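You operate a simulated robot arm through the tools that you are given. There is no shell and no other tool. Be economical: measure what you need, move in short steps, check, and stop when the job is done.

Carry out the task below with a simulated robot arm. There is one attempt and no reset: what you move stays moved.

## Task
Put things in order on the side table. At the end: the clear red-line cup stands where the yellow towel stood; the white lid jar stands where the beige tamper stood; the yellow towel from the side table stands where the orange brush post stood; the beige tamper stands where the clear red-line cup stood; the orange brush post is on the orange tray; whatever was shut is shut again. Leave all else as you found it, and nothing knocked over.
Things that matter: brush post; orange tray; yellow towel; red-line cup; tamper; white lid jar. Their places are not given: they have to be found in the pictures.

It is judged by the outcome, as a careful person would: the job done as asked, and still so three seconds after it is handed in. It fails if anything else is knocked over, pushed out of place, dropped, spilled or broken. Lids that push on must go on centred and level and be pressed home; caps that screw on are set level and turned clockwise until they are tight.

## Robot
A 6-joint arm with a two-finger parallel gripper, fixed in place. Base frame: the origin is at the foot of the arm, x ahead of it, y to its left, z up. Lengths are in m, angles in rad, forces in N, time in s.
With the tool pointing down near the work surface it reaches from about 0.24 to 0.64 m from the base axis. Its first joint turns from -1.152 to 1.152 rad. Payload 2.7 kg.
Tool frame: the origin (TCP) lies between the finger pads and is the grasp point; the fingertips stand 0.023 m ahead of it; z points along the fingers, y is the line along which they close. The gripper opens to 0.094 m. The fingers are 0.038 m wide and 0.01 m thick; the gripper's body (0.054 by 0.096 m) begins 0.039 m behind the TCP.
Orientation is that of the tool frame in the base frame, as a unit quaternion [w, x, y, z]. With the fingers straight down and closing along the base's y, the tool's x points along the base's -x, its y along +y and its z along -z.

## Interface
- The arm moves only by the tool step_arm. Its argument "moves" is a list of rows, each a list of 3 entries, a list of its own where there are three numbers: the turn, a rotation vector about the tool's x, y, z in units of 5 degrees (1.0 is 5 degrees), then the shift along the tool's x, y, z in units of 40 mm (1.0 is 40 mm), then the closure, from 0 (fully open) to 1 (shut). In form: [[[rx, ry, rz], [tx, ty, tz], claw], ...]. A call has 1 to 8 rows; each row shifts and turns the commanded pose from where the row before left it, along the tool's axes as they then stand. A call with a number of a shift or a turn outside -1 to 1 is refused whole. Each row takes 0.2 s and may step no farther than 0.05 m and 0.15 rad from the row before; otherwise, or with a gripper value out of range, the whole call is refused. Where a pose cannot be reached the arm comes as near as it can. A force on the tool above 40 N (or 10 N above the force at the start of the call, whichever is more), or a blocked arm, ends the call early, and 0.2 s more pass. Each finger travels about 0.045 m/s and halts on what it meets, pressing with about 36 N; the grip force reading is that of the motor and also rises with nothing between the fingers. The clock runs only during rows and for 0.2 s after the last one: add rows that do not move to give the fingers time. The reply holds the time, the measured pose of the TCP, the force on the tool along the base axes, the opening and the grip force, in the units named above and with some noise.
- Cameras (640 x 400 px; columns grow to the right, rows downward): "scene" is fixed at [0.0654, -0.4219, 1.4075]; the picture's right is [0.86, -0.51, 0.00], its down [-0.27, -0.46, -0.84] and it looks along [0.43, 0.73, -0.54] (base axes); focal length 375 px, centre (320, 200). "wrist" rides on the gripper at [-0.039, 0, -0.044] in the tool frame; the picture's right is [0.00, -1.00, 0.00], its down [0.97, 0.00, -0.24] and it looks along [0.24, 0.00, 0.97] (tool axes); focal length 218 px, centre (320, 200).
- grab_frame(camera): a new picture of that camera. No time passes.
- pixel_to_xyz(camera, pixels): for up to 12 pixels [column, row] of the newest picture of that camera ("zoom" is the newest enlarged one), the place [x, y, z] in the base frame of the surface seen there, good to about 0.003 m. No time passes.
- enlarge(camera, box): a new picture of the part [left, top, right, bottom] of that camera's present view, enlarged. No time passes.
- job_done(): hands the job in; it is judged then, once.

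Go step by step. Measure first, check grasps and placings, and put right what went wrong. The budget is 80 turns and 38 pictures, counting those below and the enlarged ones. Unless the task says otherwise, let go and move clear before handing in, and close with one line.

The tools are called after "Emit:" as name(argument=value, ...) on one line, values as JSON. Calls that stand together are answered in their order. step_arm: Moves the arm, as the interface text tells. Its arguments: {"type":"object","properties":{"moves":{"type":"array","items":{"type":"array"}}},"required":["moves"]} The other tools are called the same way: grab_frame (camera) takes a picture; pixel_to_xyz (camera, pixels) gives the place of the surface under pixels of a picture; enlarge (camera, box) takes an enlarged picture of a part of a camera's view; job_done () hands the job in.

At the start:

```text
time: 0.0
tool_pos: [0.3726, 0.118, 1.0719]
tool_rot: [0.001, 0.0, 1.0, 0.001]
force: [-1.1, 0.1, 0.8]
finger_gap: 0.0939
gripper_force: 0.1
```

scene: 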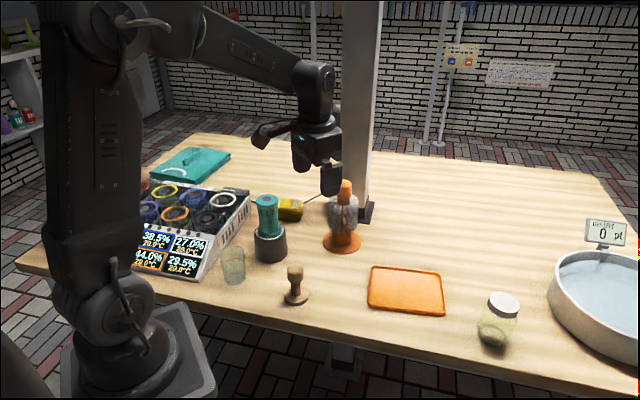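
wrist: 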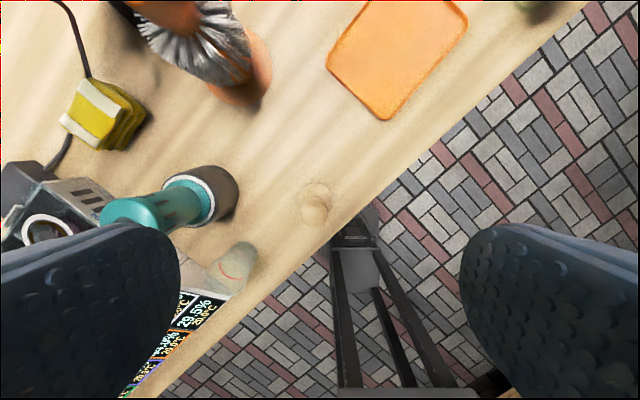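

The start pictures show cup (233,265), tamper (296,285), towel (290,209), brush post (343,220), tray (407,290) and jar (498,320). I'll enlarge and measure them.

Emit:
enlarge(camera="scene", box=[200, 160, 400, 320])

Emit:
pixel_to_xyz(camera="scene", pixels=[[233, 250], [233, 280], [295, 271], [296, 300], [290, 203], [290, 217], [344, 184], [342, 246], [407, 290], [502, 300], [490, 342], [268, 198]])

Emit:
pixel_to_xyz(camera="wrist", pixels=[[314, 190], [312, 212], [240, 255], [225, 275], [95, 110], [120, 105], [65, 120], [240, 90], [398, 55], [386, 119], [330, 62], [215, 190]])

```text
2.50 times, centred on (300, 240) of scene
```

zoom: 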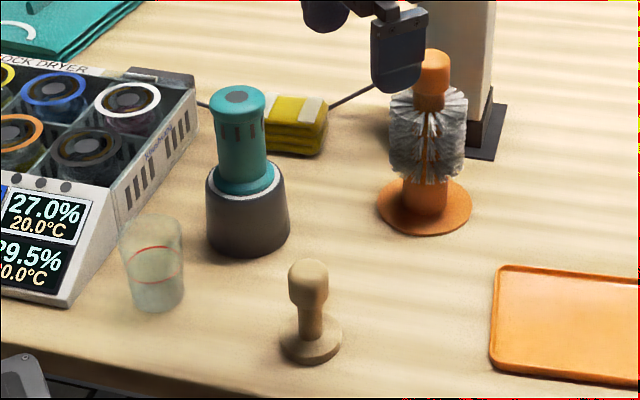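

```text
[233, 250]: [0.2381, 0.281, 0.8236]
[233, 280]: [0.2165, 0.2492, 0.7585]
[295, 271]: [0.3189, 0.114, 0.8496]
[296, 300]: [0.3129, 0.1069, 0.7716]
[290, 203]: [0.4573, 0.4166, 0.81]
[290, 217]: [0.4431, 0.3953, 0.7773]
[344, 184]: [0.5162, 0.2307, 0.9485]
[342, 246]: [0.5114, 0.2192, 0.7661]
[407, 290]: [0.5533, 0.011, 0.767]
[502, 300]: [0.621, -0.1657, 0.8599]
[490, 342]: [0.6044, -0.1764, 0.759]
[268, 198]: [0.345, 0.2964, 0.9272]
```

```text
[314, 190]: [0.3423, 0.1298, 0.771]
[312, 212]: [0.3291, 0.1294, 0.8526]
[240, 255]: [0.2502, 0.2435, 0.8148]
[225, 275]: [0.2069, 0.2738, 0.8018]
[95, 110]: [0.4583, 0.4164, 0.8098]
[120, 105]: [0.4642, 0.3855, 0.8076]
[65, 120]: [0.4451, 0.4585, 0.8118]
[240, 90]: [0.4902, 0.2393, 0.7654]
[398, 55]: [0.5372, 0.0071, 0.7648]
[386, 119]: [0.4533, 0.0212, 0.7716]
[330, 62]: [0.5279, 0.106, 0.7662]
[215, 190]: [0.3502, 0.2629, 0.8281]
```

The zoom suggests a cable passing at or under the towel, and the brush post stands close to the white column. I'll look closer at both and at the jar.

Emit:
enlarge(camera="scene", box=[440, 260, 560, 360])

Emit:
pixel_to_xyz(camera="zoom", pixels=[[267, 160], [420, 180], [340, 150], [345, 215], [215, 340], [370, 340], [290, 395], [290, 440], [400, 300], [220, 270]])

Emit:
enlarge(camera="scene", box=[240, 160, 390, 260])

Emit:
pixel_to_xyz(camera="scene", pixels=[[372, 205], [358, 222], [359, 180], [345, 160], [315, 199], [252, 203], [297, 220], [302, 203], [323, 243], [361, 243], [342, 253], [337, 200]])

```text
4.00 times, centred on (500, 310) of scene
```

zoom: 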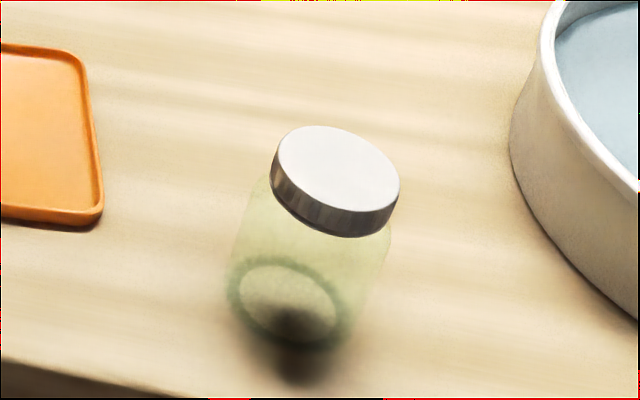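

```text
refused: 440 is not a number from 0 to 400
```

```text
4.00 times, centred on (315, 210) of scene
```

zoom: 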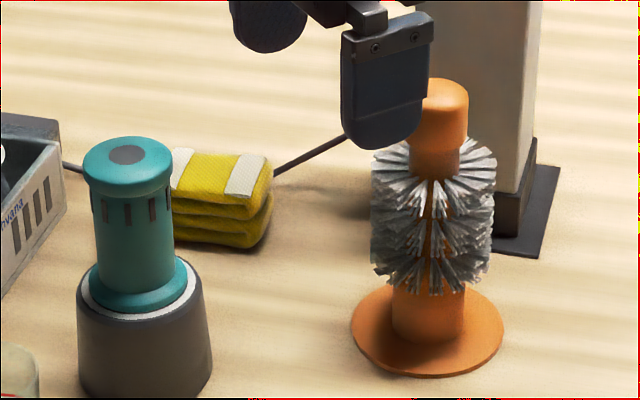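

```text
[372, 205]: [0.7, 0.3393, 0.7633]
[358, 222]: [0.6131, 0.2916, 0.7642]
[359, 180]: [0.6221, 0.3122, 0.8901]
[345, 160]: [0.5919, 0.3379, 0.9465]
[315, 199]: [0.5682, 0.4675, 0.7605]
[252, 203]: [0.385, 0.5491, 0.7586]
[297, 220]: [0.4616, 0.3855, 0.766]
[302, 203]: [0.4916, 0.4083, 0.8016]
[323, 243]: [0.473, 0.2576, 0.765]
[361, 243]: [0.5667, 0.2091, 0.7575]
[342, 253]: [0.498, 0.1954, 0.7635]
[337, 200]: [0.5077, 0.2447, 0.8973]
```

The cable runs behind the towel, clear of it. First comes the brush post: knob centre near (0.52,0.234), so I'll move above it keeping yaw 0.

Emit:
step_arm(moves=[[[0, 0, 0], [-0.92, 0.72, 0], 0], [[0, 0, 0], [-0.92, 0.72, 0], 0], [[0, 0, 0], [-0.92, 0.72, 0], 0], [[0, 0, 0], [-0.92, 0.72, 0], 0], [[0, 0, 0], [0, 0, 0], 0]])

Emit:
grab_frame(camera="wrist")

Emit:
grab_frame(camera="scene")

```text
time: 1.2
tool_pos: [0.5186, 0.2348, 1.072]
tool_rot: [0.0, -0.001, 1.0, 0.001]
force: [0.0, 0.6, 0.4]
finger_gap: 0.0942
gripper_force: 0.1
```

```text
32 pictures are left
```

wrist: 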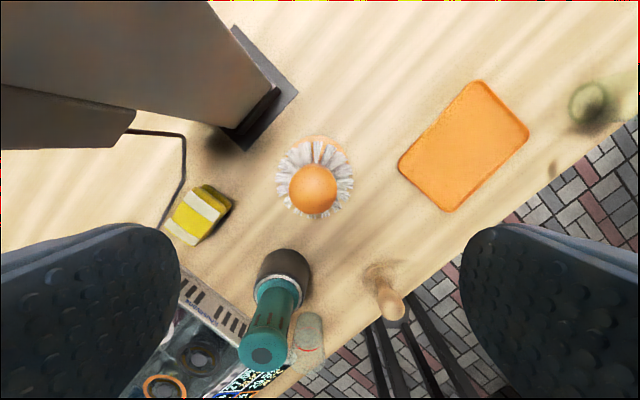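

```text
31 pictures are left
```

scene: 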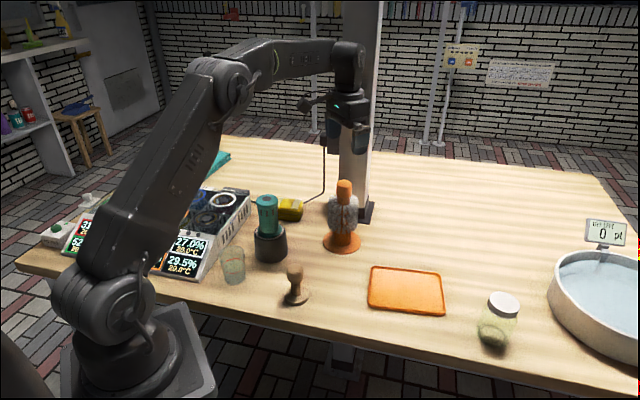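

The brush knob is centred at wrist (313,190); the column carries a box with a cable hanging from it. I'll measure knob, tray corners, towel corners and column parts.

Emit:
pixel_to_xyz(camera="wrist", pixels=[[313, 190], [290, 190], [336, 190], [313, 168], [313, 210], [325, 140], [474, 84], [526, 136], [447, 208], [402, 165], [130, 118], [240, 90]])

Emit:
pixel_to_xyz(camera="wrist", pixels=[[204, 186], [230, 200], [193, 243], [165, 226], [198, 215], [222, 215], [590, 105], [60, 120], [184, 140], [163, 222], [232, 208], [209, 237]])

```text
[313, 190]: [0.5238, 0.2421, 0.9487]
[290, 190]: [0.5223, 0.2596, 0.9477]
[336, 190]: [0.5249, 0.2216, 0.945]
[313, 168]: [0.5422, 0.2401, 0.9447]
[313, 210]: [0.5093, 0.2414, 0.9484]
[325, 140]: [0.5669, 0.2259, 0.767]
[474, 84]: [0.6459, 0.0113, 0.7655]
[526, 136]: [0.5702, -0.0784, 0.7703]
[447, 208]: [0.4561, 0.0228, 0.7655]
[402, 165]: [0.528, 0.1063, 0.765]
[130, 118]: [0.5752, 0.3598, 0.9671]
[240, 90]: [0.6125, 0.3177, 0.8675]
```

```text
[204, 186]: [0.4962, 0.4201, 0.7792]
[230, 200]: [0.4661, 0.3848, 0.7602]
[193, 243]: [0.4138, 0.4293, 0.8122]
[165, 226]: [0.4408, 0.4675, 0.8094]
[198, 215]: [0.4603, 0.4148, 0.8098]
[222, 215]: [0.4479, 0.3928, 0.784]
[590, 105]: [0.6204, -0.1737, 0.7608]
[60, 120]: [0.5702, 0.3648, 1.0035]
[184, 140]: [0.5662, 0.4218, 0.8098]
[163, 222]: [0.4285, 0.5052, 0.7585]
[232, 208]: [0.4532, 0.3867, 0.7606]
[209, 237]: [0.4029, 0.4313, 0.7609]
```

Knob centre is about (0.525,0.240,0.949). The tray is only about 0.15 x 0.11, so I'll measure it more precisely against the 0.105 base.

Emit:
enlarge(camera="scene", box=[355, 240, 459, 330])

```text
4.44 times, centred on (407, 285) of scene
```

zoom: 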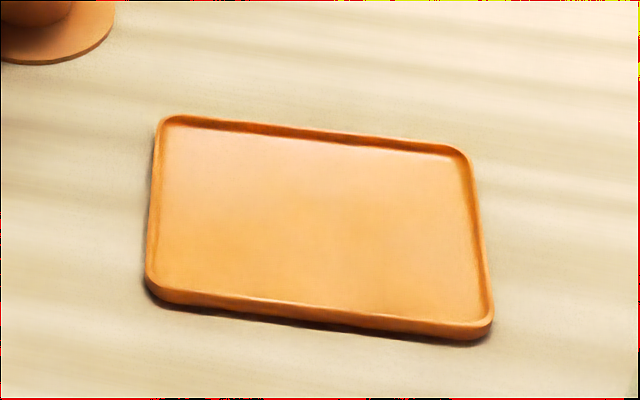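

Emit:
pixel_to_xyz(camera="zoom", pixels=[[310, 133], [320, 298], [302, 120], [325, 320], [166, 200], [475, 230], [152, 200], [486, 230], [320, 215], [182, 122], [490, 325], [150, 280]])

```text
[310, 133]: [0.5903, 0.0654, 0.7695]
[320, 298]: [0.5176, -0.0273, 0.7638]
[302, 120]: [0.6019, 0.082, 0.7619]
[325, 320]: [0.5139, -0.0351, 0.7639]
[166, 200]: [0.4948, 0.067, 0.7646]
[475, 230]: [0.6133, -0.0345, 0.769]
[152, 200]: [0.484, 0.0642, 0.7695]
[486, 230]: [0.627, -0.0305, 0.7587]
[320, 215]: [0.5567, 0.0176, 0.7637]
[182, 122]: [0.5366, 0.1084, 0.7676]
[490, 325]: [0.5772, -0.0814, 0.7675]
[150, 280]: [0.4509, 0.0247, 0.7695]
```

Tray interior is about 0.118 x 0.156 centred at (0.554,0.017), so the base fits. Now I descend on the knob and grip.

Emit:
step_arm(moves=[[[0, 0, 0], [-0.15, 0.14, 0.9], 0], [[0, 0, 0], [0, 0, 0.9], 0], [[0, 0, 0], [0, 0, 0.9], 0], [[0, 0, 0], [0, 0, 0.85], 0], [[0, 0, 0], [0, 0, 0], 1], [[0, 0, 0], [0, 0, 0], 1], [[0, 0, 0], [0, 0, 0], 1], [[0, 0, 0], [0, 0, 0], 1]])

Emit:
step_arm(moves=[[[0, 0, 0], [0, 0, 0], 1], [[0, 0, 0], [0, 0, 0], 1], [[0, 0, 0], [0, 0, 0], 1], [[0, 0, 0], [0, 0, -0.3], 1], [[0, 0, 0], [0, 0, -0.7], 1], [[0, 0, 0], [0, 0, 0], 1]])

Emit:
grab_frame(camera="scene")

```text
time: 3.0
tool_pos: [0.526, 0.2397, 0.9312]
tool_rot: [0.001, -0.001, 1.0, 0.0]
force: [0.2, 0.1, 0.3]
finger_gap: 0.0392
gripper_force: 36.3
```

```text
time: 4.4
tool_pos: [0.5268, 0.2395, 0.974]
tool_rot: [0.002, 0.0, 1.0, 0.002]
force: [0.8, 0.5, 9.6]
finger_gap: 0.0
gripper_force: 36.5
```

```text
29 pictures are left
```

scene: 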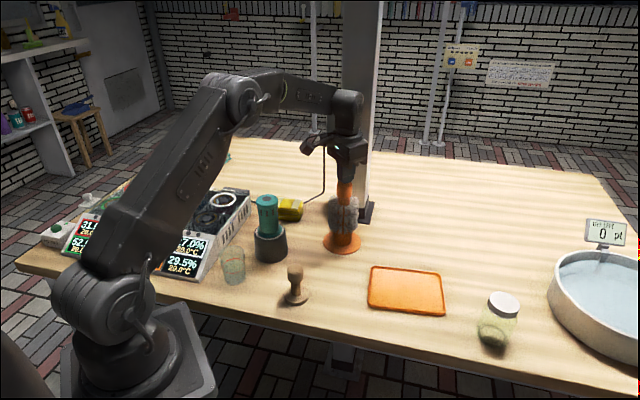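

The fingers shut to 0 and slipped off the rounded knob top; the post still stands. I'll rise a bit and look closely.

Emit:
step_arm(moves=[[[0, 0, 0], [0, 0, -1], 1], [[0, 0, 0], [0, 0, -0.5], 0], [[0, 0, 0], [0, 0, 0], 0], [[0, 0, 0], [0, 0, 0], 0], [[0, 0, 0], [0, 0, 0], 0], [[0, 0, 0], [0, 0, 0], 0], [[0, 0, 0], [0, 0, 0], 0]])

Emit:
enlarge(camera="scene", box=[300, 160, 388, 260])

Emit:
grab_frame(camera="wrist")

Emit:
pixel_to_xyz(camera="zoom", pixels=[[320, 100], [320, 130], [315, 165], [300, 225], [340, 225], [320, 300], [300, 170], [340, 165], [260, 320], [390, 320]])

```text
time: 6.0
tool_pos: [0.5271, 0.2397, 1.0309]
tool_rot: [0.001, -0.001, 1.0, 0.001]
force: [0.6, 1.2, -0.2]
finger_gap: 0.0941
gripper_force: 0.1
```

```text
4.00 times, centred on (344, 210) of scene
```

zoom: 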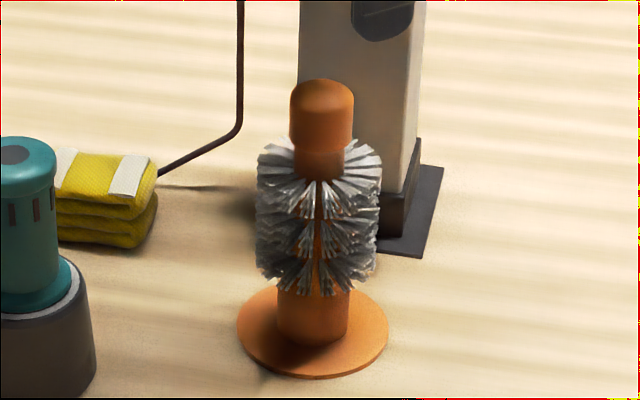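

```text
27 pictures are left
```

wrist: 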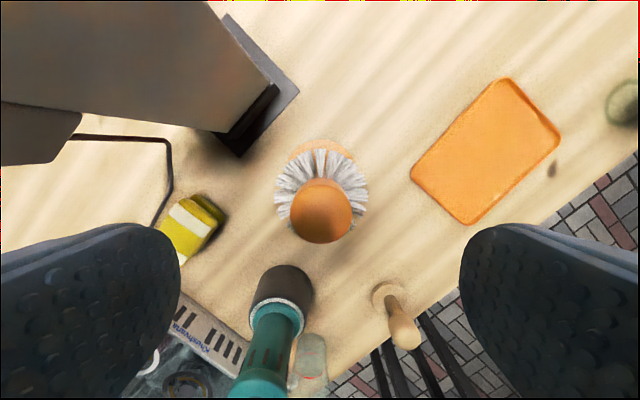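

```text
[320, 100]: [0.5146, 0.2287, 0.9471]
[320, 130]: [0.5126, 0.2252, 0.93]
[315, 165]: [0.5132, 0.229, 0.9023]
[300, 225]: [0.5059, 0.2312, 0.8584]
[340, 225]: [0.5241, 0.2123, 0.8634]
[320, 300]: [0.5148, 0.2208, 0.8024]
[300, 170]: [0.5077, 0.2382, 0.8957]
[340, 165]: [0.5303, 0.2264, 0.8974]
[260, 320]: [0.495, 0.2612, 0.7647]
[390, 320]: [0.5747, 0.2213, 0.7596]
```

The knob is a dome-topped cylinder, so my grip was too high. I'll go 15 mm deeper (TCP 0.916), close and check the grip before lifting.

Emit:
step_arm(moves=[[[0, 0, 0], [0.04, 0, 0.9], 0], [[0, 0, 0], [0, 0, 0.9], 0], [[0, 0, 0], [0, 0, 0.7], 0], [[0, 0, 0], [0, 0, 0.37], 0], [[0, 0, 0], [0, 0, 0], 0]])

Emit:
step_arm(moves=[[[0, 0, 0], [0, 0, 0], 0.7], [[0, 0, 0], [0, 0, 0], 0.7], [[0, 0, 0], [0, 0, 0], 0.7], [[0, 0, 0], [0, 0, 0], 0.7], [[0, 0, 0], [0, 0, 0], 0.7]])

```text
time: 7.2
tool_pos: [0.5247, 0.2412, 0.9175]
tool_rot: [0.001, -0.001, 1.0, 0.0]
force: [0.0, 0.0, 0.1]
finger_gap: 0.0943
gripper_force: 0.0
```

```text
time: 8.4
tool_pos: [0.5253, 0.241, 0.9165]
tool_rot: [0.001, -0.002, 1.0, 0.001]
force: [-0.1, -0.6, 0.6]
finger_gap: 0.0777
gripper_force: 36.5
```

The fingers halted at 0.078 on the bristle ring. I'll try a small slow lift with full closure and read the force.

Emit:
step_arm(moves=[[[0, 0, 0], [0, 0, 0], 1], [[0, 0, 0], [0, 0, -0.1], 1], [[0, 0, 0], [0, 0, -0.1], 1], [[0, 0, 0], [0, 0, -0.1], 1], [[0, 0, 0], [0, 0, 0], 1]])

Emit:
grab_frame(camera="scene")

```text
time: 9.6
tool_pos: [0.525, 0.24, 0.9273]
tool_rot: [0.001, -0.002, 1.0, 0.002]
force: [1.2, 0.0, -1.3]
finger_gap: 0.0777
gripper_force: 35.8
```

```text
26 pictures are left
```

scene: 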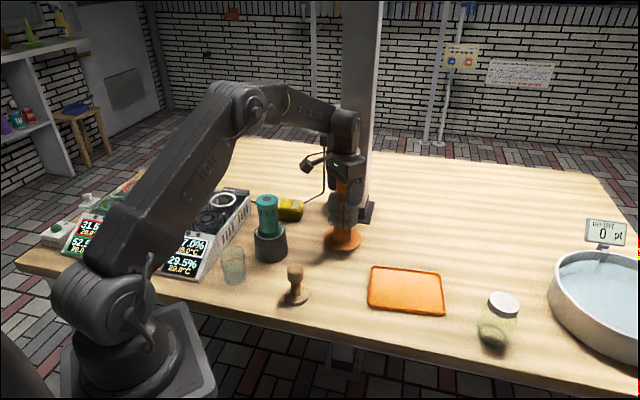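

The gap holds at 0.078 and the base seems to have a shadow below it. I'll raise 20 mm more and verify.

Emit:
step_arm(moves=[[[0, 0, 0], [0, 0, -0.25], 1], [[0, 0, 0], [0, 0, -0.25], 1], [[0, 0, 0], [0, 0, 0], 1]])

Emit:
enlarge(camera="scene", box=[300, 160, 388, 260])

Emit:
pixel_to_xyz(camera="zoom", pixels=[[260, 300], [380, 300], [320, 350], [310, 360]])

```text
time: 10.4
tool_pos: [0.5246, 0.2402, 0.9482]
tool_rot: [0.0, 0.0, 1.0, 0.001]
force: [-0.2, -1.1, -1.3]
finger_gap: 0.0774
gripper_force: 35.8
```

```text
4.00 times, centred on (344, 210) of scene
```

zoom: 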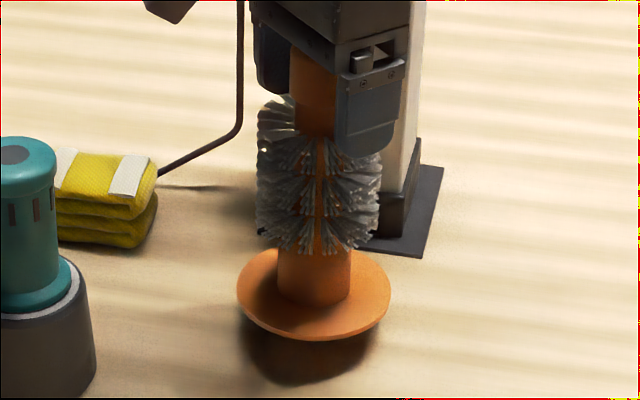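

```text
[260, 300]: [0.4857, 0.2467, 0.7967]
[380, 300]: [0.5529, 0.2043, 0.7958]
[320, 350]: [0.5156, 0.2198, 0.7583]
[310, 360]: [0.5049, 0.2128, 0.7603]
```

The post is lifted cleanly, 31 mm off. I'll carry it over the tray centre (0.554,0.017).

Emit:
step_arm(moves=[[[0, 0, 0], [-0.12, -0.93, -0.1], 1], [[0, 0, 0], [-0.12, -0.93, 0], 1], [[0, 0, 0], [-0.12, -0.93, 0], 1], [[0, 0, 0], [-0.12, -0.93, 0], 1], [[0, 0, 0], [-0.12, -0.93, 0], 1], [[0, 0, 0], [-0.12, -0.93, 0], 1], [[0, 0, 0], [0, 0, 0], 1]])

Emit:
enlarge(camera="scene", box=[350, 220, 462, 330])

```text
time: 12.0
tool_pos: [0.5545, 0.0157, 0.9503]
tool_rot: [0.0, -0.001, 1.0, 0.0]
force: [-0.3, 0.5, -1.0]
finger_gap: 0.0775
gripper_force: 35.6
```

```text
3.64 times, centred on (406, 275) of scene
```

zoom: 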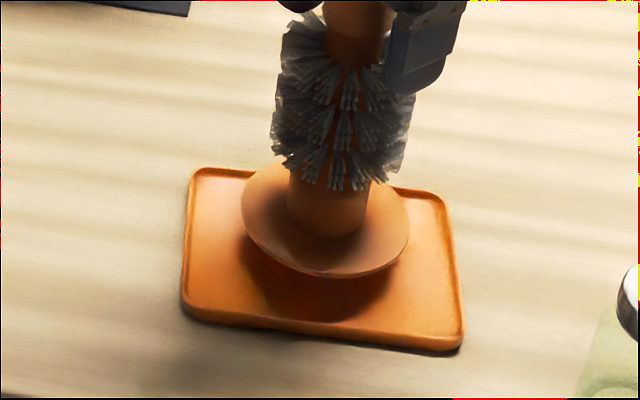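

Alignment looks centred; lower gently onto the tray floor (about 5 mm above table).

Emit:
step_arm(moves=[[[0, 0, 0], [0, 0, 0.3], 1], [[0, 0, 0], [0, 0, 0.25], 1], [[0, 0, 0], [0, 0, 0.1], 1], [[0, 0, 0], [0, 0, 0.05], 1], [[0, 0, 0], [0, 0, 0], 1]])

Emit:
enlarge(camera="scene", box=[350, 220, 462, 330])

```text
time: 13.2
tool_pos: [0.5542, 0.0169, 0.9244]
tool_rot: [0.001, -0.001, 1.0, 0.001]
force: [0.1, 0.5, -3.9]
finger_gap: 0.0777
gripper_force: 35.8
```

```text
3.64 times, centred on (406, 275) of scene
```

zoom: 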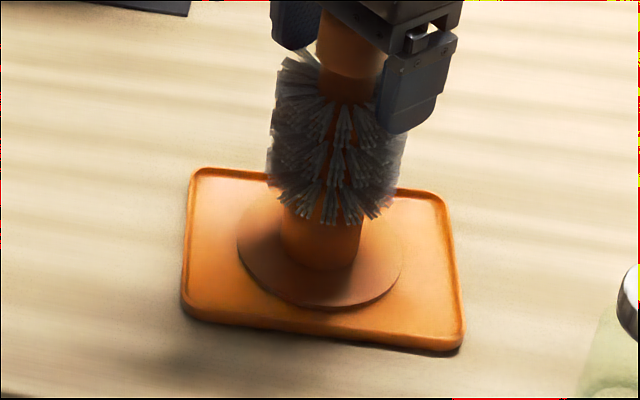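

Nearly seated; I'll lower another 3 mm and read the force.

Emit:
step_arm(moves=[[[0, 0, 0], [0, 0, 0.05], 1], [[0, 0, 0], [0, 0, 0.03], 1], [[0, 0, 0], [0, 0, 0], 1]])

```text
time: 14.0
tool_pos: [0.5539, 0.0165, 0.9219]
tool_rot: [0.001, -0.001, 1.0, 0.0]
force: [-1.7, 0.3, 5.8]
finger_gap: 0.0775
gripper_force: 35.6
```

Upward force of about 6 N tells that the base is on the tray. Release and rise.

Emit:
step_arm(moves=[[[0, 0, 0], [0, 0, 0], 0.1], [[0, 0, 0], [0, 0, 0], 0], [[0, 0, 0], [0, 0, 0], 0], [[0, 0, 0], [0, 0, -0.4], 0], [[0, 0, 0], [0, 0, -0.9], 0], [[0, 0, 0], [0, 0, -1], 0], [[0, 0, 0], [0, 0, -1], 0]])

Emit:
grab_frame(camera="scene")

```text
time: 15.6
tool_pos: [0.5534, 0.0172, 1.053]
tool_rot: [0.0, -0.001, 1.0, 0.001]
force: [0.7, -0.4, 0.7]
finger_gap: 0.0938
gripper_force: 0.0
```

```text
22 pictures are left
```

scene: 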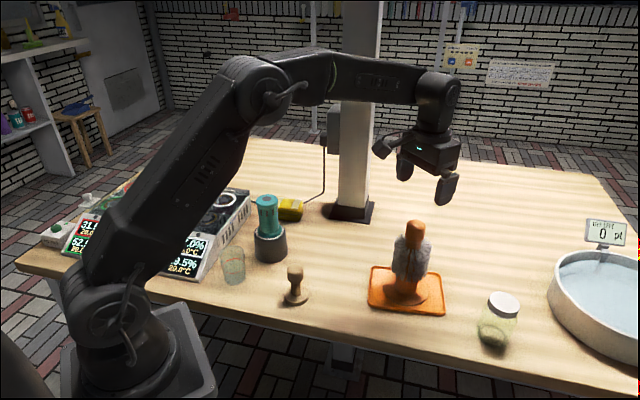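

The post stands centred on the tray. Next is the towel: centre about (0.453,0.425), long axis at -39°, so I'd grip across its 0.074 length with yaw +51°. I'll move over there, staying back from the column box.

Emit:
step_arm(moves=[[[0, 0, 0], [0.95, 0.7, 0], 0], [[0, 0, 0], [0.95, 0.7, 0], 0], [[0, 0, 0], [0.95, 0.7, 0], 0], [[0, 0, 0], [0, 1, 0], 0], [[0, 0, 0], [0, 1, 0], 0], [[0, 0, 0], [0, 1, 0], 0], [[0, 0, 0], [0, 1, 0], 0], [[0, 0, 0], [0, 1, 0], 0]])

Emit:
step_arm(moves=[[[0, 0, -1], [0, 0, 0], 0], [[0, 0, -1], [0, 0, 0], 0], [[0, 0, -1], [0, 0, 0], 0], [[0, 0, -1], [0, 0, 0], 0], [[0, 0, -1], [0, 0, 0], 0], [[0, 0, -1], [0, 0, 0], 0], [[0, 0, -1], [0, 0, 0], 0], [[0, 0, -1], [0, 0, 0], 0]])

Emit:
step_arm(moves=[[[0, 0, -1], [0, 0, 0], 0], [[0, 0, -1], [0, 0, 0], 0], [[0, 0, -0.2], [0, 0, 0], 0], [[0, 0, 0], [-0.6, 0.5, 0], 0], [[0, 0, 0], [-0.6, 0.5, 0], 0], [[0, 0, 0], [-0.6, 0.5, 0], 0], [[0, 0, 0], [-0.6, 0.5, 0], 0], [[0, 0, 0], [0, 0, 0], 0]])

Emit:
grab_frame(camera="wrist")

```text
time: 17.4
tool_pos: [0.4395, 0.2994, 1.053]
tool_rot: [0.001, -0.001, 1.0, 0.001]
force: [-0.3, 0.1, 0.1]
finger_gap: 0.0942
gripper_force: 0.0
```

```text
time: 19.2
tool_pos: [0.4393, 0.3, 1.0533]
tool_rot: [0.001, -0.344, 0.939, 0.001]
force: [0.5, -0.3, -0.6]
finger_gap: 0.0939
gripper_force: 0.1
```

```text
time: 21.0
tool_pos: [0.4385, 0.425, 1.0531]
tool_rot: [0.001, -0.432, 0.902, 0.0]
force: [0.4, -0.1, 0.0]
finger_gap: 0.0939
gripper_force: 0.2
```

```text
21 pictures are left
```

wrist: 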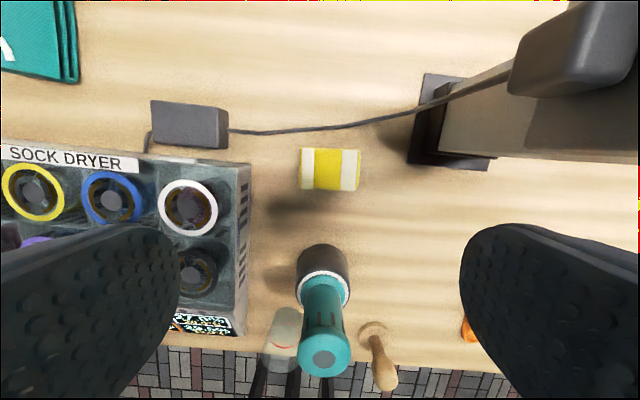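

The gripper is aligned with the towel (300–360, 148–191) and the cable runs clear behind. I'll measure its corners and the column box.

Emit:
pixel_to_xyz(camera="wrist", pixels=[[303, 151], [358, 152], [303, 187], [355, 188], [330, 170], [330, 125], [515, 75], [560, 95], [288, 332], [280, 330], [380, 385], [325, 358]])

```text
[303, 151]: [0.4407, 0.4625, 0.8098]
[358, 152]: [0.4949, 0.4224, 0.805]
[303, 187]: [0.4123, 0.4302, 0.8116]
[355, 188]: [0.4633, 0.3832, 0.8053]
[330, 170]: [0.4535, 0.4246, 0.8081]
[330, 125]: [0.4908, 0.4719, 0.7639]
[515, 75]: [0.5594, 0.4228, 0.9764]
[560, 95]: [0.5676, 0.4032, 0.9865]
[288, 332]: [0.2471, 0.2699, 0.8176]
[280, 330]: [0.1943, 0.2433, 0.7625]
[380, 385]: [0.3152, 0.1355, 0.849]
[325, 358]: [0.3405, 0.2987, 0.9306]
```

Towel centre (0.453,0.425), top 0.81. Correct laterally and descend in two calls.

Emit:
step_arm(moves=[[[0, 0, 0], [-0.23, -0.28, 0], 0], [[0, 0, 0], [0, 0, 0.9], 0], [[0, 0, 0], [0, 0, 0.9], 0], [[0, 0, 0], [0, 0, 0.9], 0], [[0, 0, 0], [0, 0, 0.9], 0], [[0, 0, 0], [0, 0, 0.9], 0], [[0, 0, 0], [0, 0, 0], 0]])

Emit:
grab_frame(camera="wrist")

```text
time: 22.6
tool_pos: [0.4686, 0.44, 0.8777]
tool_rot: [0.0, -0.431, 0.902, 0.001]
force: [-0.6, 0.1, -0.8]
finger_gap: 0.094
gripper_force: 0.1
out of reach, approached as far as the arm can: row 2, 3, 4, 6
```

```text
20 pictures are left
```

wrist: 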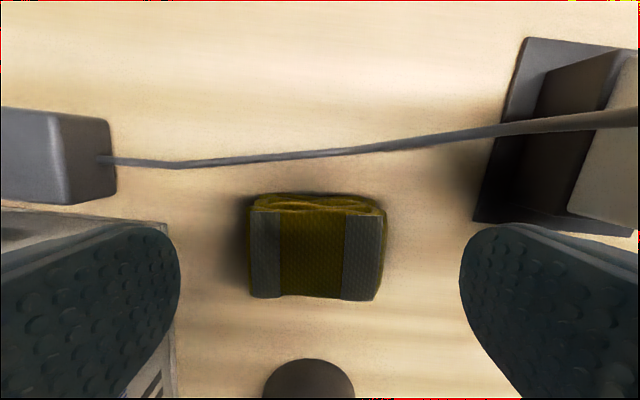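

The arm drifted outward (out-of-reach rows) to (0.469,0.440); I'll come back 22 mm along tool x first, then check.

Emit:
step_arm(moves=[[[0, 0, 0], [0.54, 0.06, 0], 0], [[0, 0, 0], [0, 0, 0], 0]])

```text
time: 23.2
tool_pos: [0.4614, 0.4354, 0.8763]
tool_rot: [0.001, -0.432, 0.902, 0.001]
force: [-0.3, 0.3, 1.3]
finger_gap: 0.0938
gripper_force: 0.1
out of reach, approached as far as the arm can: row 1
```

Still 14 mm outward; repeat the inward correction.

Emit:
step_arm(moves=[[[0, 0, 0], [0.34, 0, 0], 0], [[0, 0, 0], [0, 0, 0], 0]])

```text
time: 23.8
tool_pos: [0.4444, 0.4146, 0.8771]
tool_rot: [0.002, -0.431, 0.902, 0.001]
force: [-0.4, -0.6, 0.2]
finger_gap: 0.094
gripper_force: 0.0
```

Now reachable but 13 mm inward. The fingers straddle the towel's ends anyway, so I descend here and then slide out.

Emit:
step_arm(moves=[[[0, 0, 0], [0, 0, 0.8], 0], [[0, 0, 0], [0, 0, 0.8], 0], [[0, 0, 0], [0, 0, 0.58], 0], [[0, 0, 0], [-0.15, 0, 0], 0], [[0, 0, 0], [-0.15, 0, 0], 0], [[0, 0, 0], [0, 0, 0], 0]])

Emit:
grab_frame(camera="wrist")

```text
time: 25.2
tool_pos: [0.4516, 0.4254, 0.7894]
tool_rot: [0.001, -0.431, 0.902, 0.001]
force: [-0.2, -0.3, 0.6]
finger_gap: 0.0938
gripper_force: 0.0
```

```text
19 pictures are left
```

wrist: 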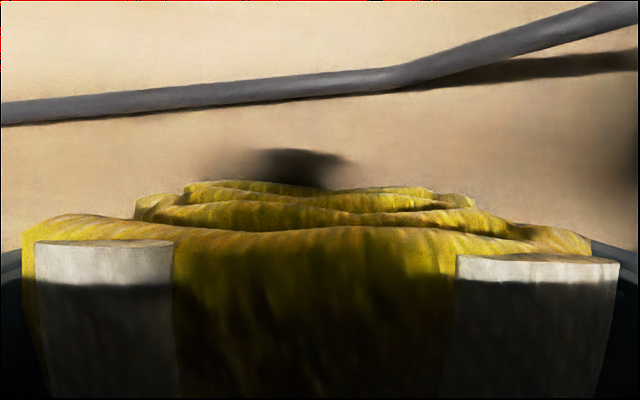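

The towel lies between the fingers, the cable clear. Close and lift while drawing inward.

Emit:
step_arm(moves=[[[0, 0, 0], [0, 0, 0], 1], [[0, 0, 0], [0, 0, 0], 1], [[0, 0, 0], [0, 0, 0], 1], [[0, 0, 0], [0, 0, 0], 1]])

Emit:
step_arm(moves=[[[0, 0, 0], [0, 0, -0.15], 1], [[0, 0, 0], [0, 0, -0.3], 1], [[0, 0, 0], [0.3, 0, -0.3], 1], [[0, 0, 0], [0.3, 0, -0.3], 1], [[0, 0, 0], [0, 0, 0], 1]])

Emit:
grab_frame(camera="scene")

```text
time: 26.2
tool_pos: [0.4511, 0.4253, 0.7883]
tool_rot: [0.0, -0.431, 0.902, 0.0]
force: [-0.6, -0.7, 0.2]
finger_gap: 0.085
gripper_force: 36.0
```

```text
time: 27.4
tool_pos: [0.4376, 0.4052, 0.8324]
tool_rot: [0.001, -0.431, 0.902, 0.0]
force: [0.3, -0.6, 0.5]
finger_gap: 0.0853
gripper_force: 36.2
```

```text
18 pictures are left
```

scene: 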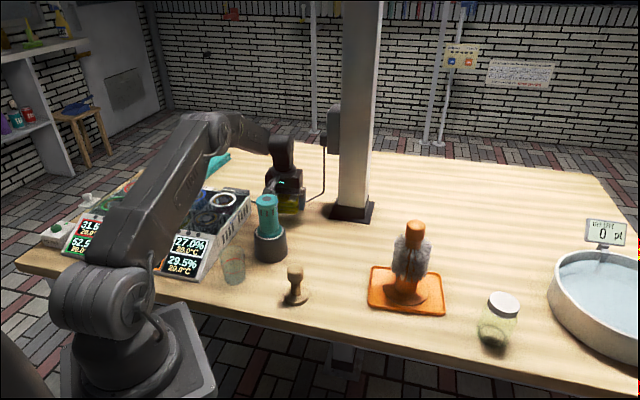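

The towel is held (gap 0.085) and lifted. Carry to the brush post's old place (0.523,0.239).

Emit:
step_arm(moves=[[[0, 0, 0], [0.378, -0.854, -0.2], 1], [[0, 0, 0], [0.378, -0.854, 0], 1], [[0, 0, 0], [0.378, -0.854, 0], 1], [[0, 0, 0], [0.378, -0.854, 0], 1], [[0, 0, 0], [0.378, -0.854, 0], 1], [[0, 0, 0], [0, 0, 0], 1]])

```text
time: 28.8
tool_pos: [0.5225, 0.2395, 0.8388]
tool_rot: [0.0, -0.432, 0.902, 0.0]
force: [-0.2, 0.8, -1.0]
finger_gap: 0.0848
gripper_force: 36.1
```

Over the spot. Lower by 50 mm to the grasp height (0.789), watching force.

Emit:
step_arm(moves=[[[0, 0, 0], [0, 0, 0.5], 1], [[0, 0, 0], [0, 0, 0.5], 1], [[0, 0, 0], [0, 0, 0.2], 1], [[0, 0, 0], [0, 0, 0.05], 1], [[0, 0, 0], [0, 0, 0], 1]])

Emit:
enlarge(camera="scene", box=[280, 160, 400, 270])

```text
time: 30.0
tool_pos: [0.5232, 0.2403, 0.7892]
tool_rot: [0.001, -0.431, 0.902, 0.0]
force: [-0.3, -0.4, 1.0]
finger_gap: 0.0844
gripper_force: 36.0
```

```text
3.64 times, centred on (340, 215) of scene
```

zoom: 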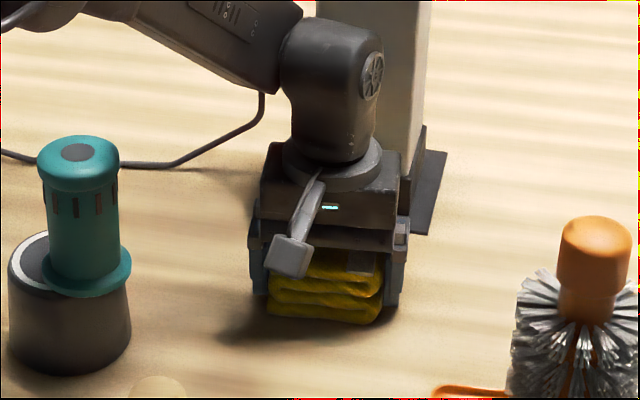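

Down on the table at grasp height. Release and rise.

Emit:
step_arm(moves=[[[0, 0, 0], [0, 0, 0], 0], [[0, 0, 0], [0, 0, 0], 0], [[0, 0, 0], [0, 0, -0.5], 0], [[0, 0, 0], [0, 0, -1], 0], [[0, 0, 0], [0, 0, -1], 0], [[0, 0, 0], [0, 0, -1], 0], [[0, 0, 0], [0, 0, -1], 0], [[0, 0, 0], [0, 0, -1], 0]])

Emit:
enlarge(camera="scene", box=[200, 180, 360, 280])

Emit:
pixel_to_xyz(camera="zoom", pixels=[[110, 275], [160, 275], [132, 265], [132, 388], [105, 360], [160, 360], [210, 290], [228, 240], [165, 300], [560, 200], [510, 240], [600, 240]])

```text
time: 31.8
tool_pos: [0.5204, 0.2404, 1.0095]
tool_rot: [0.001, -0.432, 0.902, 0.0]
force: [0.4, 0.4, 0.9]
finger_gap: 0.0941
gripper_force: 0.1
```

```text
4.00 times, centred on (280, 230) of scene
```

zoom: 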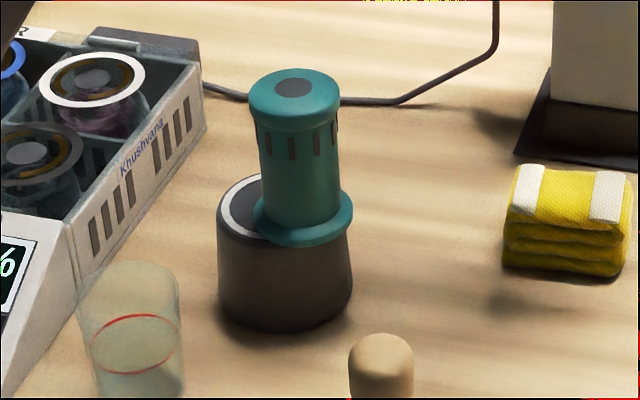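

```text
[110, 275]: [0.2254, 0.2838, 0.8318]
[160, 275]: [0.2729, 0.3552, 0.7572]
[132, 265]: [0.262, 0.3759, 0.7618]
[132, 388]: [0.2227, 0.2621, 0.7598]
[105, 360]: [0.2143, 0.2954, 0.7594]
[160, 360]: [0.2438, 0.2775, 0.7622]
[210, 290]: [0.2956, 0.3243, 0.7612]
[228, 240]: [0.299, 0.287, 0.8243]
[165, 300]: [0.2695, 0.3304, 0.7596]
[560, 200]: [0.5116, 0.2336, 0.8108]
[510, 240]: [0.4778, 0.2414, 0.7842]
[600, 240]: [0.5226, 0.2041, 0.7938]
```

Towel stands at the post's old spot. But the teal tool on its grey stand seems to have shifted about 1 cm to the right compared with the first picture (flange now overhangs at (352,225) in the zoom) — I must check this from above.

Emit:
step_arm(moves=[[[0, 0, 0], [0, 0, -0.9], 0], [[0, 0, 0], [0, 0, -0.85], 0], [[0, 0, 0], [0.4, 0.89, 0], 0], [[0, 0, 0], [0.4, 0.89, 0], 0], [[0, 0, 0], [0.4, 0.89, 0], 0], [[0, 0, 0], [0.4, 0.89, 0], 0], [[0, 0, 0], [0, 0, 0], 0]])

Emit:
grab_frame(camera="wrist")

Emit:
enlarge(camera="scene", box=[230, 180, 310, 270])

Emit:
pixel_to_xyz(camera="zoom", pixels=[[300, 80], [270, 80], [330, 80], [290, 280], [240, 230], [360, 260], [330, 300], [250, 300], [310, 300], [225, 250], [300, 110], [300, 200]])

```text
time: 33.4
tool_pos: [0.3711, 0.2803, 1.0783]
tool_rot: [0.001, -0.431, 0.902, 0.001]
force: [-0.8, -0.8, -0.7]
finger_gap: 0.0941
gripper_force: 0.1
```

```text
15 pictures are left
```

wrist: 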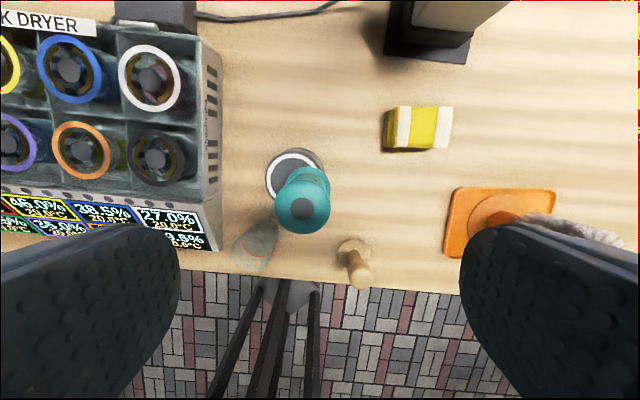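

```text
4.44 times, centred on (270, 225) of scene
```

zoom: 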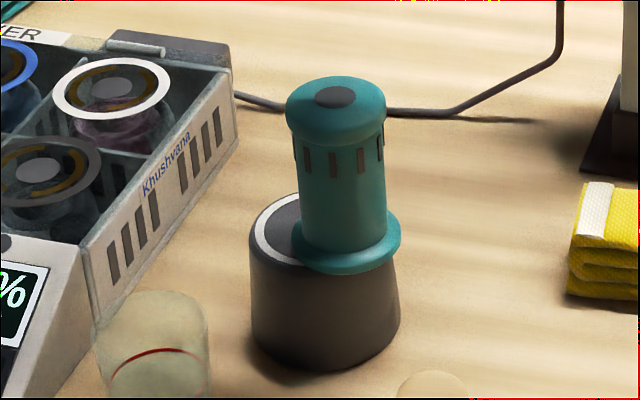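

```text
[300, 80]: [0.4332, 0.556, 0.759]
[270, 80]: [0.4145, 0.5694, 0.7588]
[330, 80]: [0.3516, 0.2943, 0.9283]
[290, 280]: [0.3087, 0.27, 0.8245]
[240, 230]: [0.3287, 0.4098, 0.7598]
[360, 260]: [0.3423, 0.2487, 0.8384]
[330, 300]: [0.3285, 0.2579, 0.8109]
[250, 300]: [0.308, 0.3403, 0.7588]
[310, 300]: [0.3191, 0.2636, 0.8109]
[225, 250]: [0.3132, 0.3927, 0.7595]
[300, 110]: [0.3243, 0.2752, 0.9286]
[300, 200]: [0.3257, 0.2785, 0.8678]
```

The teal tool was indeed dragged about 1.3 cm off-centre on its stand (probably by the bracket behind the gripper while carrying the towel). I'll measure the tool and stand centres so I can set it back.

Emit:
pixel_to_xyz(camera="wrist", pixels=[[302, 208], [278, 208], [327, 208], [302, 230], [267, 178], [275, 162], [291, 155], [305, 156], [316, 163], [320, 170], [270, 190], [302, 190]])

Emit:
pixel_to_xyz(camera="zoom", pixels=[[290, 110], [383, 115], [335, 97], [335, 140], [304, 225], [385, 215], [254, 235], [265, 210], [283, 200], [398, 265], [305, 240], [393, 230]])

Emit:
enlarge(camera="wrist", box=[240, 130, 360, 240])

```text
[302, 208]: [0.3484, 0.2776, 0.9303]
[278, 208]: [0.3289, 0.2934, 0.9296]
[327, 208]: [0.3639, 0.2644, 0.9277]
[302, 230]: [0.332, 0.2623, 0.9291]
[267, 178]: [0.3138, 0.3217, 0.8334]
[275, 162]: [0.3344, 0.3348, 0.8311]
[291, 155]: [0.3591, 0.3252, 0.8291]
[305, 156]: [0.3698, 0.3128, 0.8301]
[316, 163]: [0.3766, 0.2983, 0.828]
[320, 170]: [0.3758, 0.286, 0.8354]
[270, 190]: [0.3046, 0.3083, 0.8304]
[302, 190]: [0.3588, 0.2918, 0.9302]
```

```text
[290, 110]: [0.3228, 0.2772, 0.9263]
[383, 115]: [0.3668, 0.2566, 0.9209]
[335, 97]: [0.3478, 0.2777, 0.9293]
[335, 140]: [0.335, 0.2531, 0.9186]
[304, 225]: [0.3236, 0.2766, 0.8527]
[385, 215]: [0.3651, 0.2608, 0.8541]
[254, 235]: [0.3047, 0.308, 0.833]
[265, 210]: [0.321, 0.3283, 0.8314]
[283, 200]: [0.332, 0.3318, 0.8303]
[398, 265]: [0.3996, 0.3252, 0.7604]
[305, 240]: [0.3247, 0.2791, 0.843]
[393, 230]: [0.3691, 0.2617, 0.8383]
```

```text
3.64 times, centred on (300, 185) of wrist
```

zoom: 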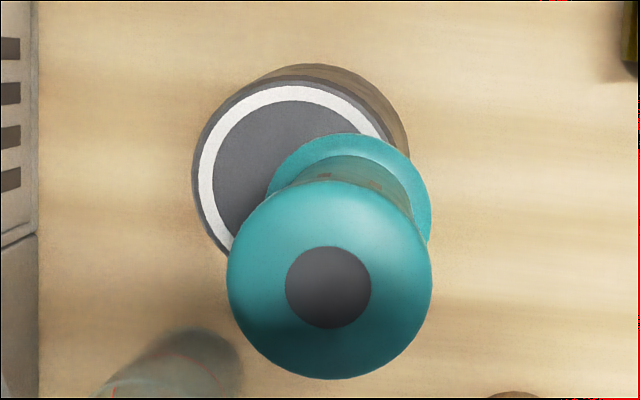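

Stand centre ≈ (0.338,0.301), tool now at ≈ (0.347,0.278). I'll grip the teal tool's head, lift it a hair, shift it back and set it down.

Emit:
step_arm(moves=[[[0, 0, 0], [0.42, 0.43, 0], 0], [[0, 0, 0], [0, 0, 0.9], 0], [[0, 0, 0], [0, 0, 0.9], 0], [[0, 0, 0], [0, 0, 0.9], 0], [[0, 0, 0], [0, 0, 0.9], 0], [[0, 0, 0], [0, 0, 0.7], 0], [[0, 0, 0], [0, 0, 0], 0]])

Emit:
grab_frame(camera="wrist")

```text
time: 35.0
tool_pos: [0.3471, 0.2761, 0.9069]
tool_rot: [0.001, -0.432, 0.902, 0.0]
force: [0.5, -0.3, 0.2]
finger_gap: 0.0941
gripper_force: 0.0
```

```text
12 pictures are left
```

wrist: 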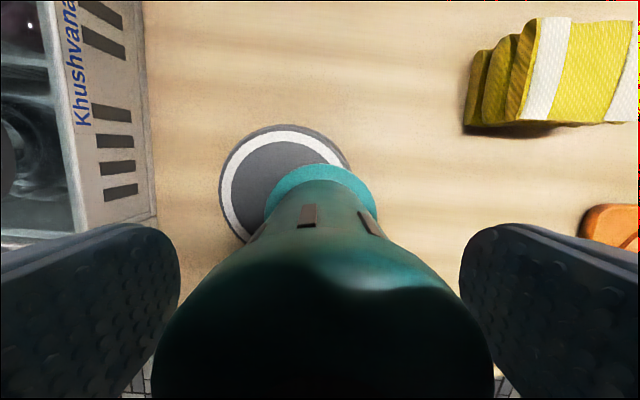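

The head is centred between the fingers (150–493). Grip and lift 6 mm.

Emit:
step_arm(moves=[[[0, 0, 0], [0, 0, 0], 1], [[0, 0, 0], [0, 0, 0], 1], [[0, 0, 0], [0, 0, 0], 1], [[0, 0, 0], [0, 0, 0], 1]])

Emit:
step_arm(moves=[[[0, 0, 0], [0, 0, -0.1], 1], [[0, 0, 0], [0, 0, -0.1], 1], [[0, 0, 0], [0, 0, 0], 1]])

```text
time: 36.0
tool_pos: [0.3477, 0.2765, 0.9073]
tool_rot: [0.001, -0.431, 0.902, 0.0]
force: [1.0, 0.3, -0.1]
finger_gap: 0.053
gripper_force: 35.8
```

```text
time: 36.8
tool_pos: [0.3473, 0.2763, 0.9149]
tool_rot: [0.001, -0.431, 0.902, 0.001]
force: [-0.2, -0.5, -2.1]
finger_gap: 0.053
gripper_force: 35.9
```

Held. Shift (-0.009,+0.023) and look.

Emit:
step_arm(moves=[[[0, 0, 0], [-0.15, 0.27, 0], 1], [[0, 0, 0], [-0.15, 0.27, 0], 1], [[0, 0, 0], [0, 0, 0], 1]])

Emit:
enlarge(camera="scene", box=[230, 180, 310, 270])

Emit:
pixel_to_xyz(camera="zoom", pixels=[[270, 245], [380, 245], [320, 275], [254, 235], [398, 240], [320, 290]])

```text
time: 37.6
tool_pos: [0.3375, 0.2993, 0.915]
tool_rot: [0.001, -0.431, 0.902, 0.0]
force: [0.8, -0.6, -2.8]
finger_gap: 0.0532
gripper_force: 35.8
```

```text
4.44 times, centred on (270, 225) of scene
```

zoom: 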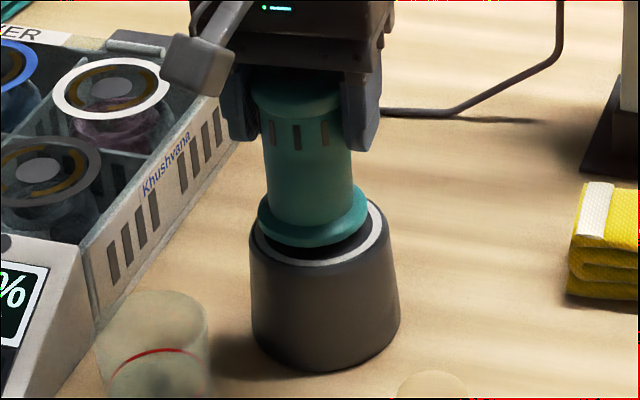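

```text
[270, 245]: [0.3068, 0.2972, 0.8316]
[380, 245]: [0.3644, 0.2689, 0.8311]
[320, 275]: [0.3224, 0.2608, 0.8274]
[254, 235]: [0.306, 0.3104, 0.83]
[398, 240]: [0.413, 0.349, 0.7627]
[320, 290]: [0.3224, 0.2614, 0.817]
```

Stand centre refined to about (0.339,0.297); comparing with the first picture, the tool needs a further (+0.001,-0.004). Apply and lower the 8 mm.

Emit:
step_arm(moves=[[[0, 0, 0], [0.07, -0.09, 0], 1], [[0, 0, 0], [0, 0, 0.1], 1], [[0, 0, 0], [0, 0, 0.07], 1], [[0, 0, 0], [0, 0, 0], 1]])

```text
time: 38.6
tool_pos: [0.3399, 0.2953, 0.9076]
tool_rot: [0.001, -0.431, 0.902, 0.001]
force: [0.7, 0.1, -2.1]
finger_gap: 0.0528
gripper_force: 35.6
```

Still about 2 N hanging; lower another 1.5 mm, then release and rise.

Emit:
step_arm(moves=[[[0, 0, 0], [0, 0, 0.04], 1], [[0, 0, 0], [0, 0, 0], 1]])

Emit:
step_arm(moves=[[[0, 0, 0], [0, 0, 0], 0], [[0, 0, 0], [0, 0, 0], 0], [[0, 0, 0], [0, 0, 0], 0], [[0, 0, 0], [0, 0, -0.9], 0], [[0, 0, 0], [0, 0, -0.9], 0], [[0, 0, 0], [0, 0, -0.9], 0], [[0, 0, 0], [0, 0, 0], 0]])

Emit:
enlarge(camera="scene", box=[210, 175, 330, 310])

```text
time: 39.2
tool_pos: [0.339, 0.2944, 0.9062]
tool_rot: [0.002, -0.431, 0.902, 0.0]
force: [-2.6, -3.6, 12.9]
finger_gap: 0.0528
gripper_force: 36.1
```

```text
time: 40.8
tool_pos: [0.3388, 0.2939, 1.0143]
tool_rot: [0.001, -0.431, 0.902, 0.001]
force: [0.9, 0.3, -0.1]
finger_gap: 0.0941
gripper_force: 0.1
```

```text
2.96 times, centred on (270, 242) of scene
```

zoom: 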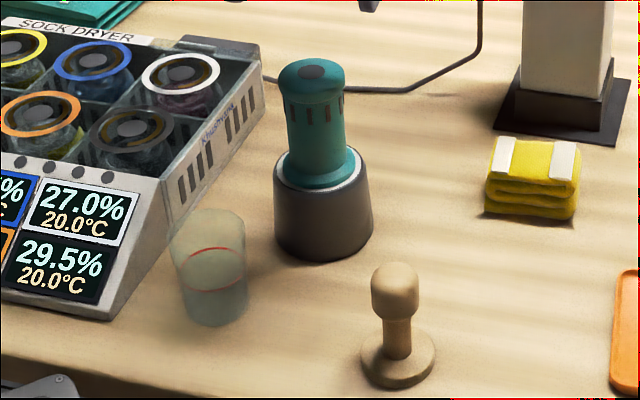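

The teal tool is back as in the first picture (head at (311,70) zoom → (267,194), same as originally). Now measure the cup and the dock next to it.

Emit:
pixel_to_xyz(camera="zoom", pixels=[[262, 62], [165, 180], [90, 145], [60, 175], [150, 215], [90, 60], [25, 45], [180, 72], [200, 235], [230, 305], [240, 235], [185, 300]])

Emit:
pixel_to_xyz(camera="zoom", pixels=[[172, 235], [245, 232], [208, 248], [208, 212], [213, 325], [186, 315], [247, 310], [105, 318], [160, 240], [395, 268], [397, 385], [372, 285]])

```text
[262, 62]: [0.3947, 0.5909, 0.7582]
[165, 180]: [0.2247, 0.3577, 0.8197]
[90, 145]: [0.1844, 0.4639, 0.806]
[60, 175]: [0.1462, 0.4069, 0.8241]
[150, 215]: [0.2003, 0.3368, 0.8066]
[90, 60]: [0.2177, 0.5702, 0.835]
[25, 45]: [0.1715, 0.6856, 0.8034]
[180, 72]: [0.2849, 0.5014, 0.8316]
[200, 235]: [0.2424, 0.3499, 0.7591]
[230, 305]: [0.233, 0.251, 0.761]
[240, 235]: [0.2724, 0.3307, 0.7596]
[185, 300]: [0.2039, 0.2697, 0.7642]
```

```text
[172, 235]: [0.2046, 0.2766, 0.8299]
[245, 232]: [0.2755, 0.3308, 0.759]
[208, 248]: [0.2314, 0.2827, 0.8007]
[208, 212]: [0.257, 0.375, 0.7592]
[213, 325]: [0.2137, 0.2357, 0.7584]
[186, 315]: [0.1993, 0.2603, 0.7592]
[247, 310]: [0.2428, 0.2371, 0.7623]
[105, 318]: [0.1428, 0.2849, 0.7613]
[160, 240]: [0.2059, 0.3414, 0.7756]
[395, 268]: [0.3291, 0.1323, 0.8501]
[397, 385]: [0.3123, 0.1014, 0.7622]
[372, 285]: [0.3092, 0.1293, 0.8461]
```

Dock top is ≤0.835 and the bracket sits ~0.08 above the TCP, so yaw -39° (fingers closing parallel to the dock side) is safe for the cup. Move above it and turn.

Emit:
step_arm(moves=[[[0, 0, 0], [0.77, 0.53, 0], 0], [[0, 0, 0], [0.77, 0.53, 0], 0], [[0, 0, 0], [0.77, 0.53, 0], 0], [[0, 0, 1], [0, 0, 0], 0], [[0, 0, 1], [0, 0, 0], 0], [[0, 0, 1], [0, 0, 0], 0], [[0, 0, 1], [0, 0, 0], 0], [[0, 0, 1], [0, 0, 0], 0]])

Emit:
step_arm(moves=[[[0, 0, 1], [0, 0, 0], 0], [[0, 0, 1], [0, 0, 0], 0], [[0, 0, 1], [0, 0, 0], 0], [[0, 0, 1], [0, 0, 0], 0], [[0, 0, 1], [0, 0, 0], 0], [[0, 0, 1], [0, 0, 0], 0], [[0, 0, 1], [0, 0, 0], 0], [[0, 0, 1], [0, 0, 0], 0]])

Emit:
step_arm(moves=[[[0, 0, 1], [0, 0, 0], 0], [[0, 0, 1], [0, 0, 0], 0], [[0, 0, 1], [0, 0, 0], 0], [[0, 0, 1], [0, 0, 0], 0], [[0, 0, 1], [0, 0, 0], 0], [[0, 0, 0], [0, 0, 0], 0]])

Emit:
grab_frame(camera="wrist")

```text
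time: 42.6
tool_pos: [0.2318, 0.2638, 1.0139]
tool_rot: [0.0, -0.224, 0.975, 0.0]
force: [-0.2, 0.6, -0.4]
finger_gap: 0.0942
gripper_force: 0.0
```

```text
time: 44.4
tool_pos: [0.2313, 0.2635, 1.0138]
tool_rot: [0.001, 0.122, 0.993, 0.001]
force: [0.4, 0.5, -0.1]
finger_gap: 0.094
gripper_force: 0.1
```

```text
time: 45.8
tool_pos: [0.2317, 0.2625, 1.0142]
tool_rot: [0.0, 0.334, 0.942, 0.001]
force: [0.4, 0.1, -0.2]
finger_gap: 0.0941
gripper_force: 0.2
```

```text
9 pictures are left
```

wrist: 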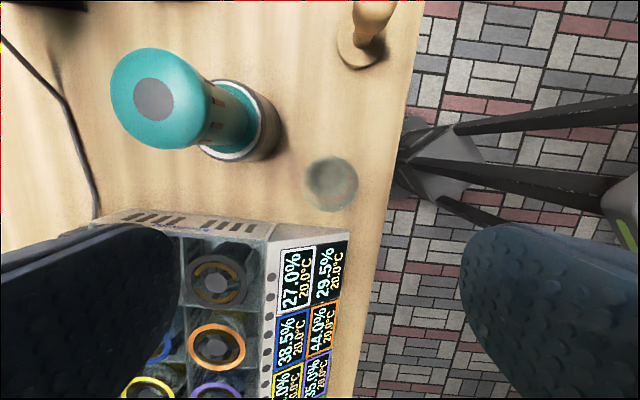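

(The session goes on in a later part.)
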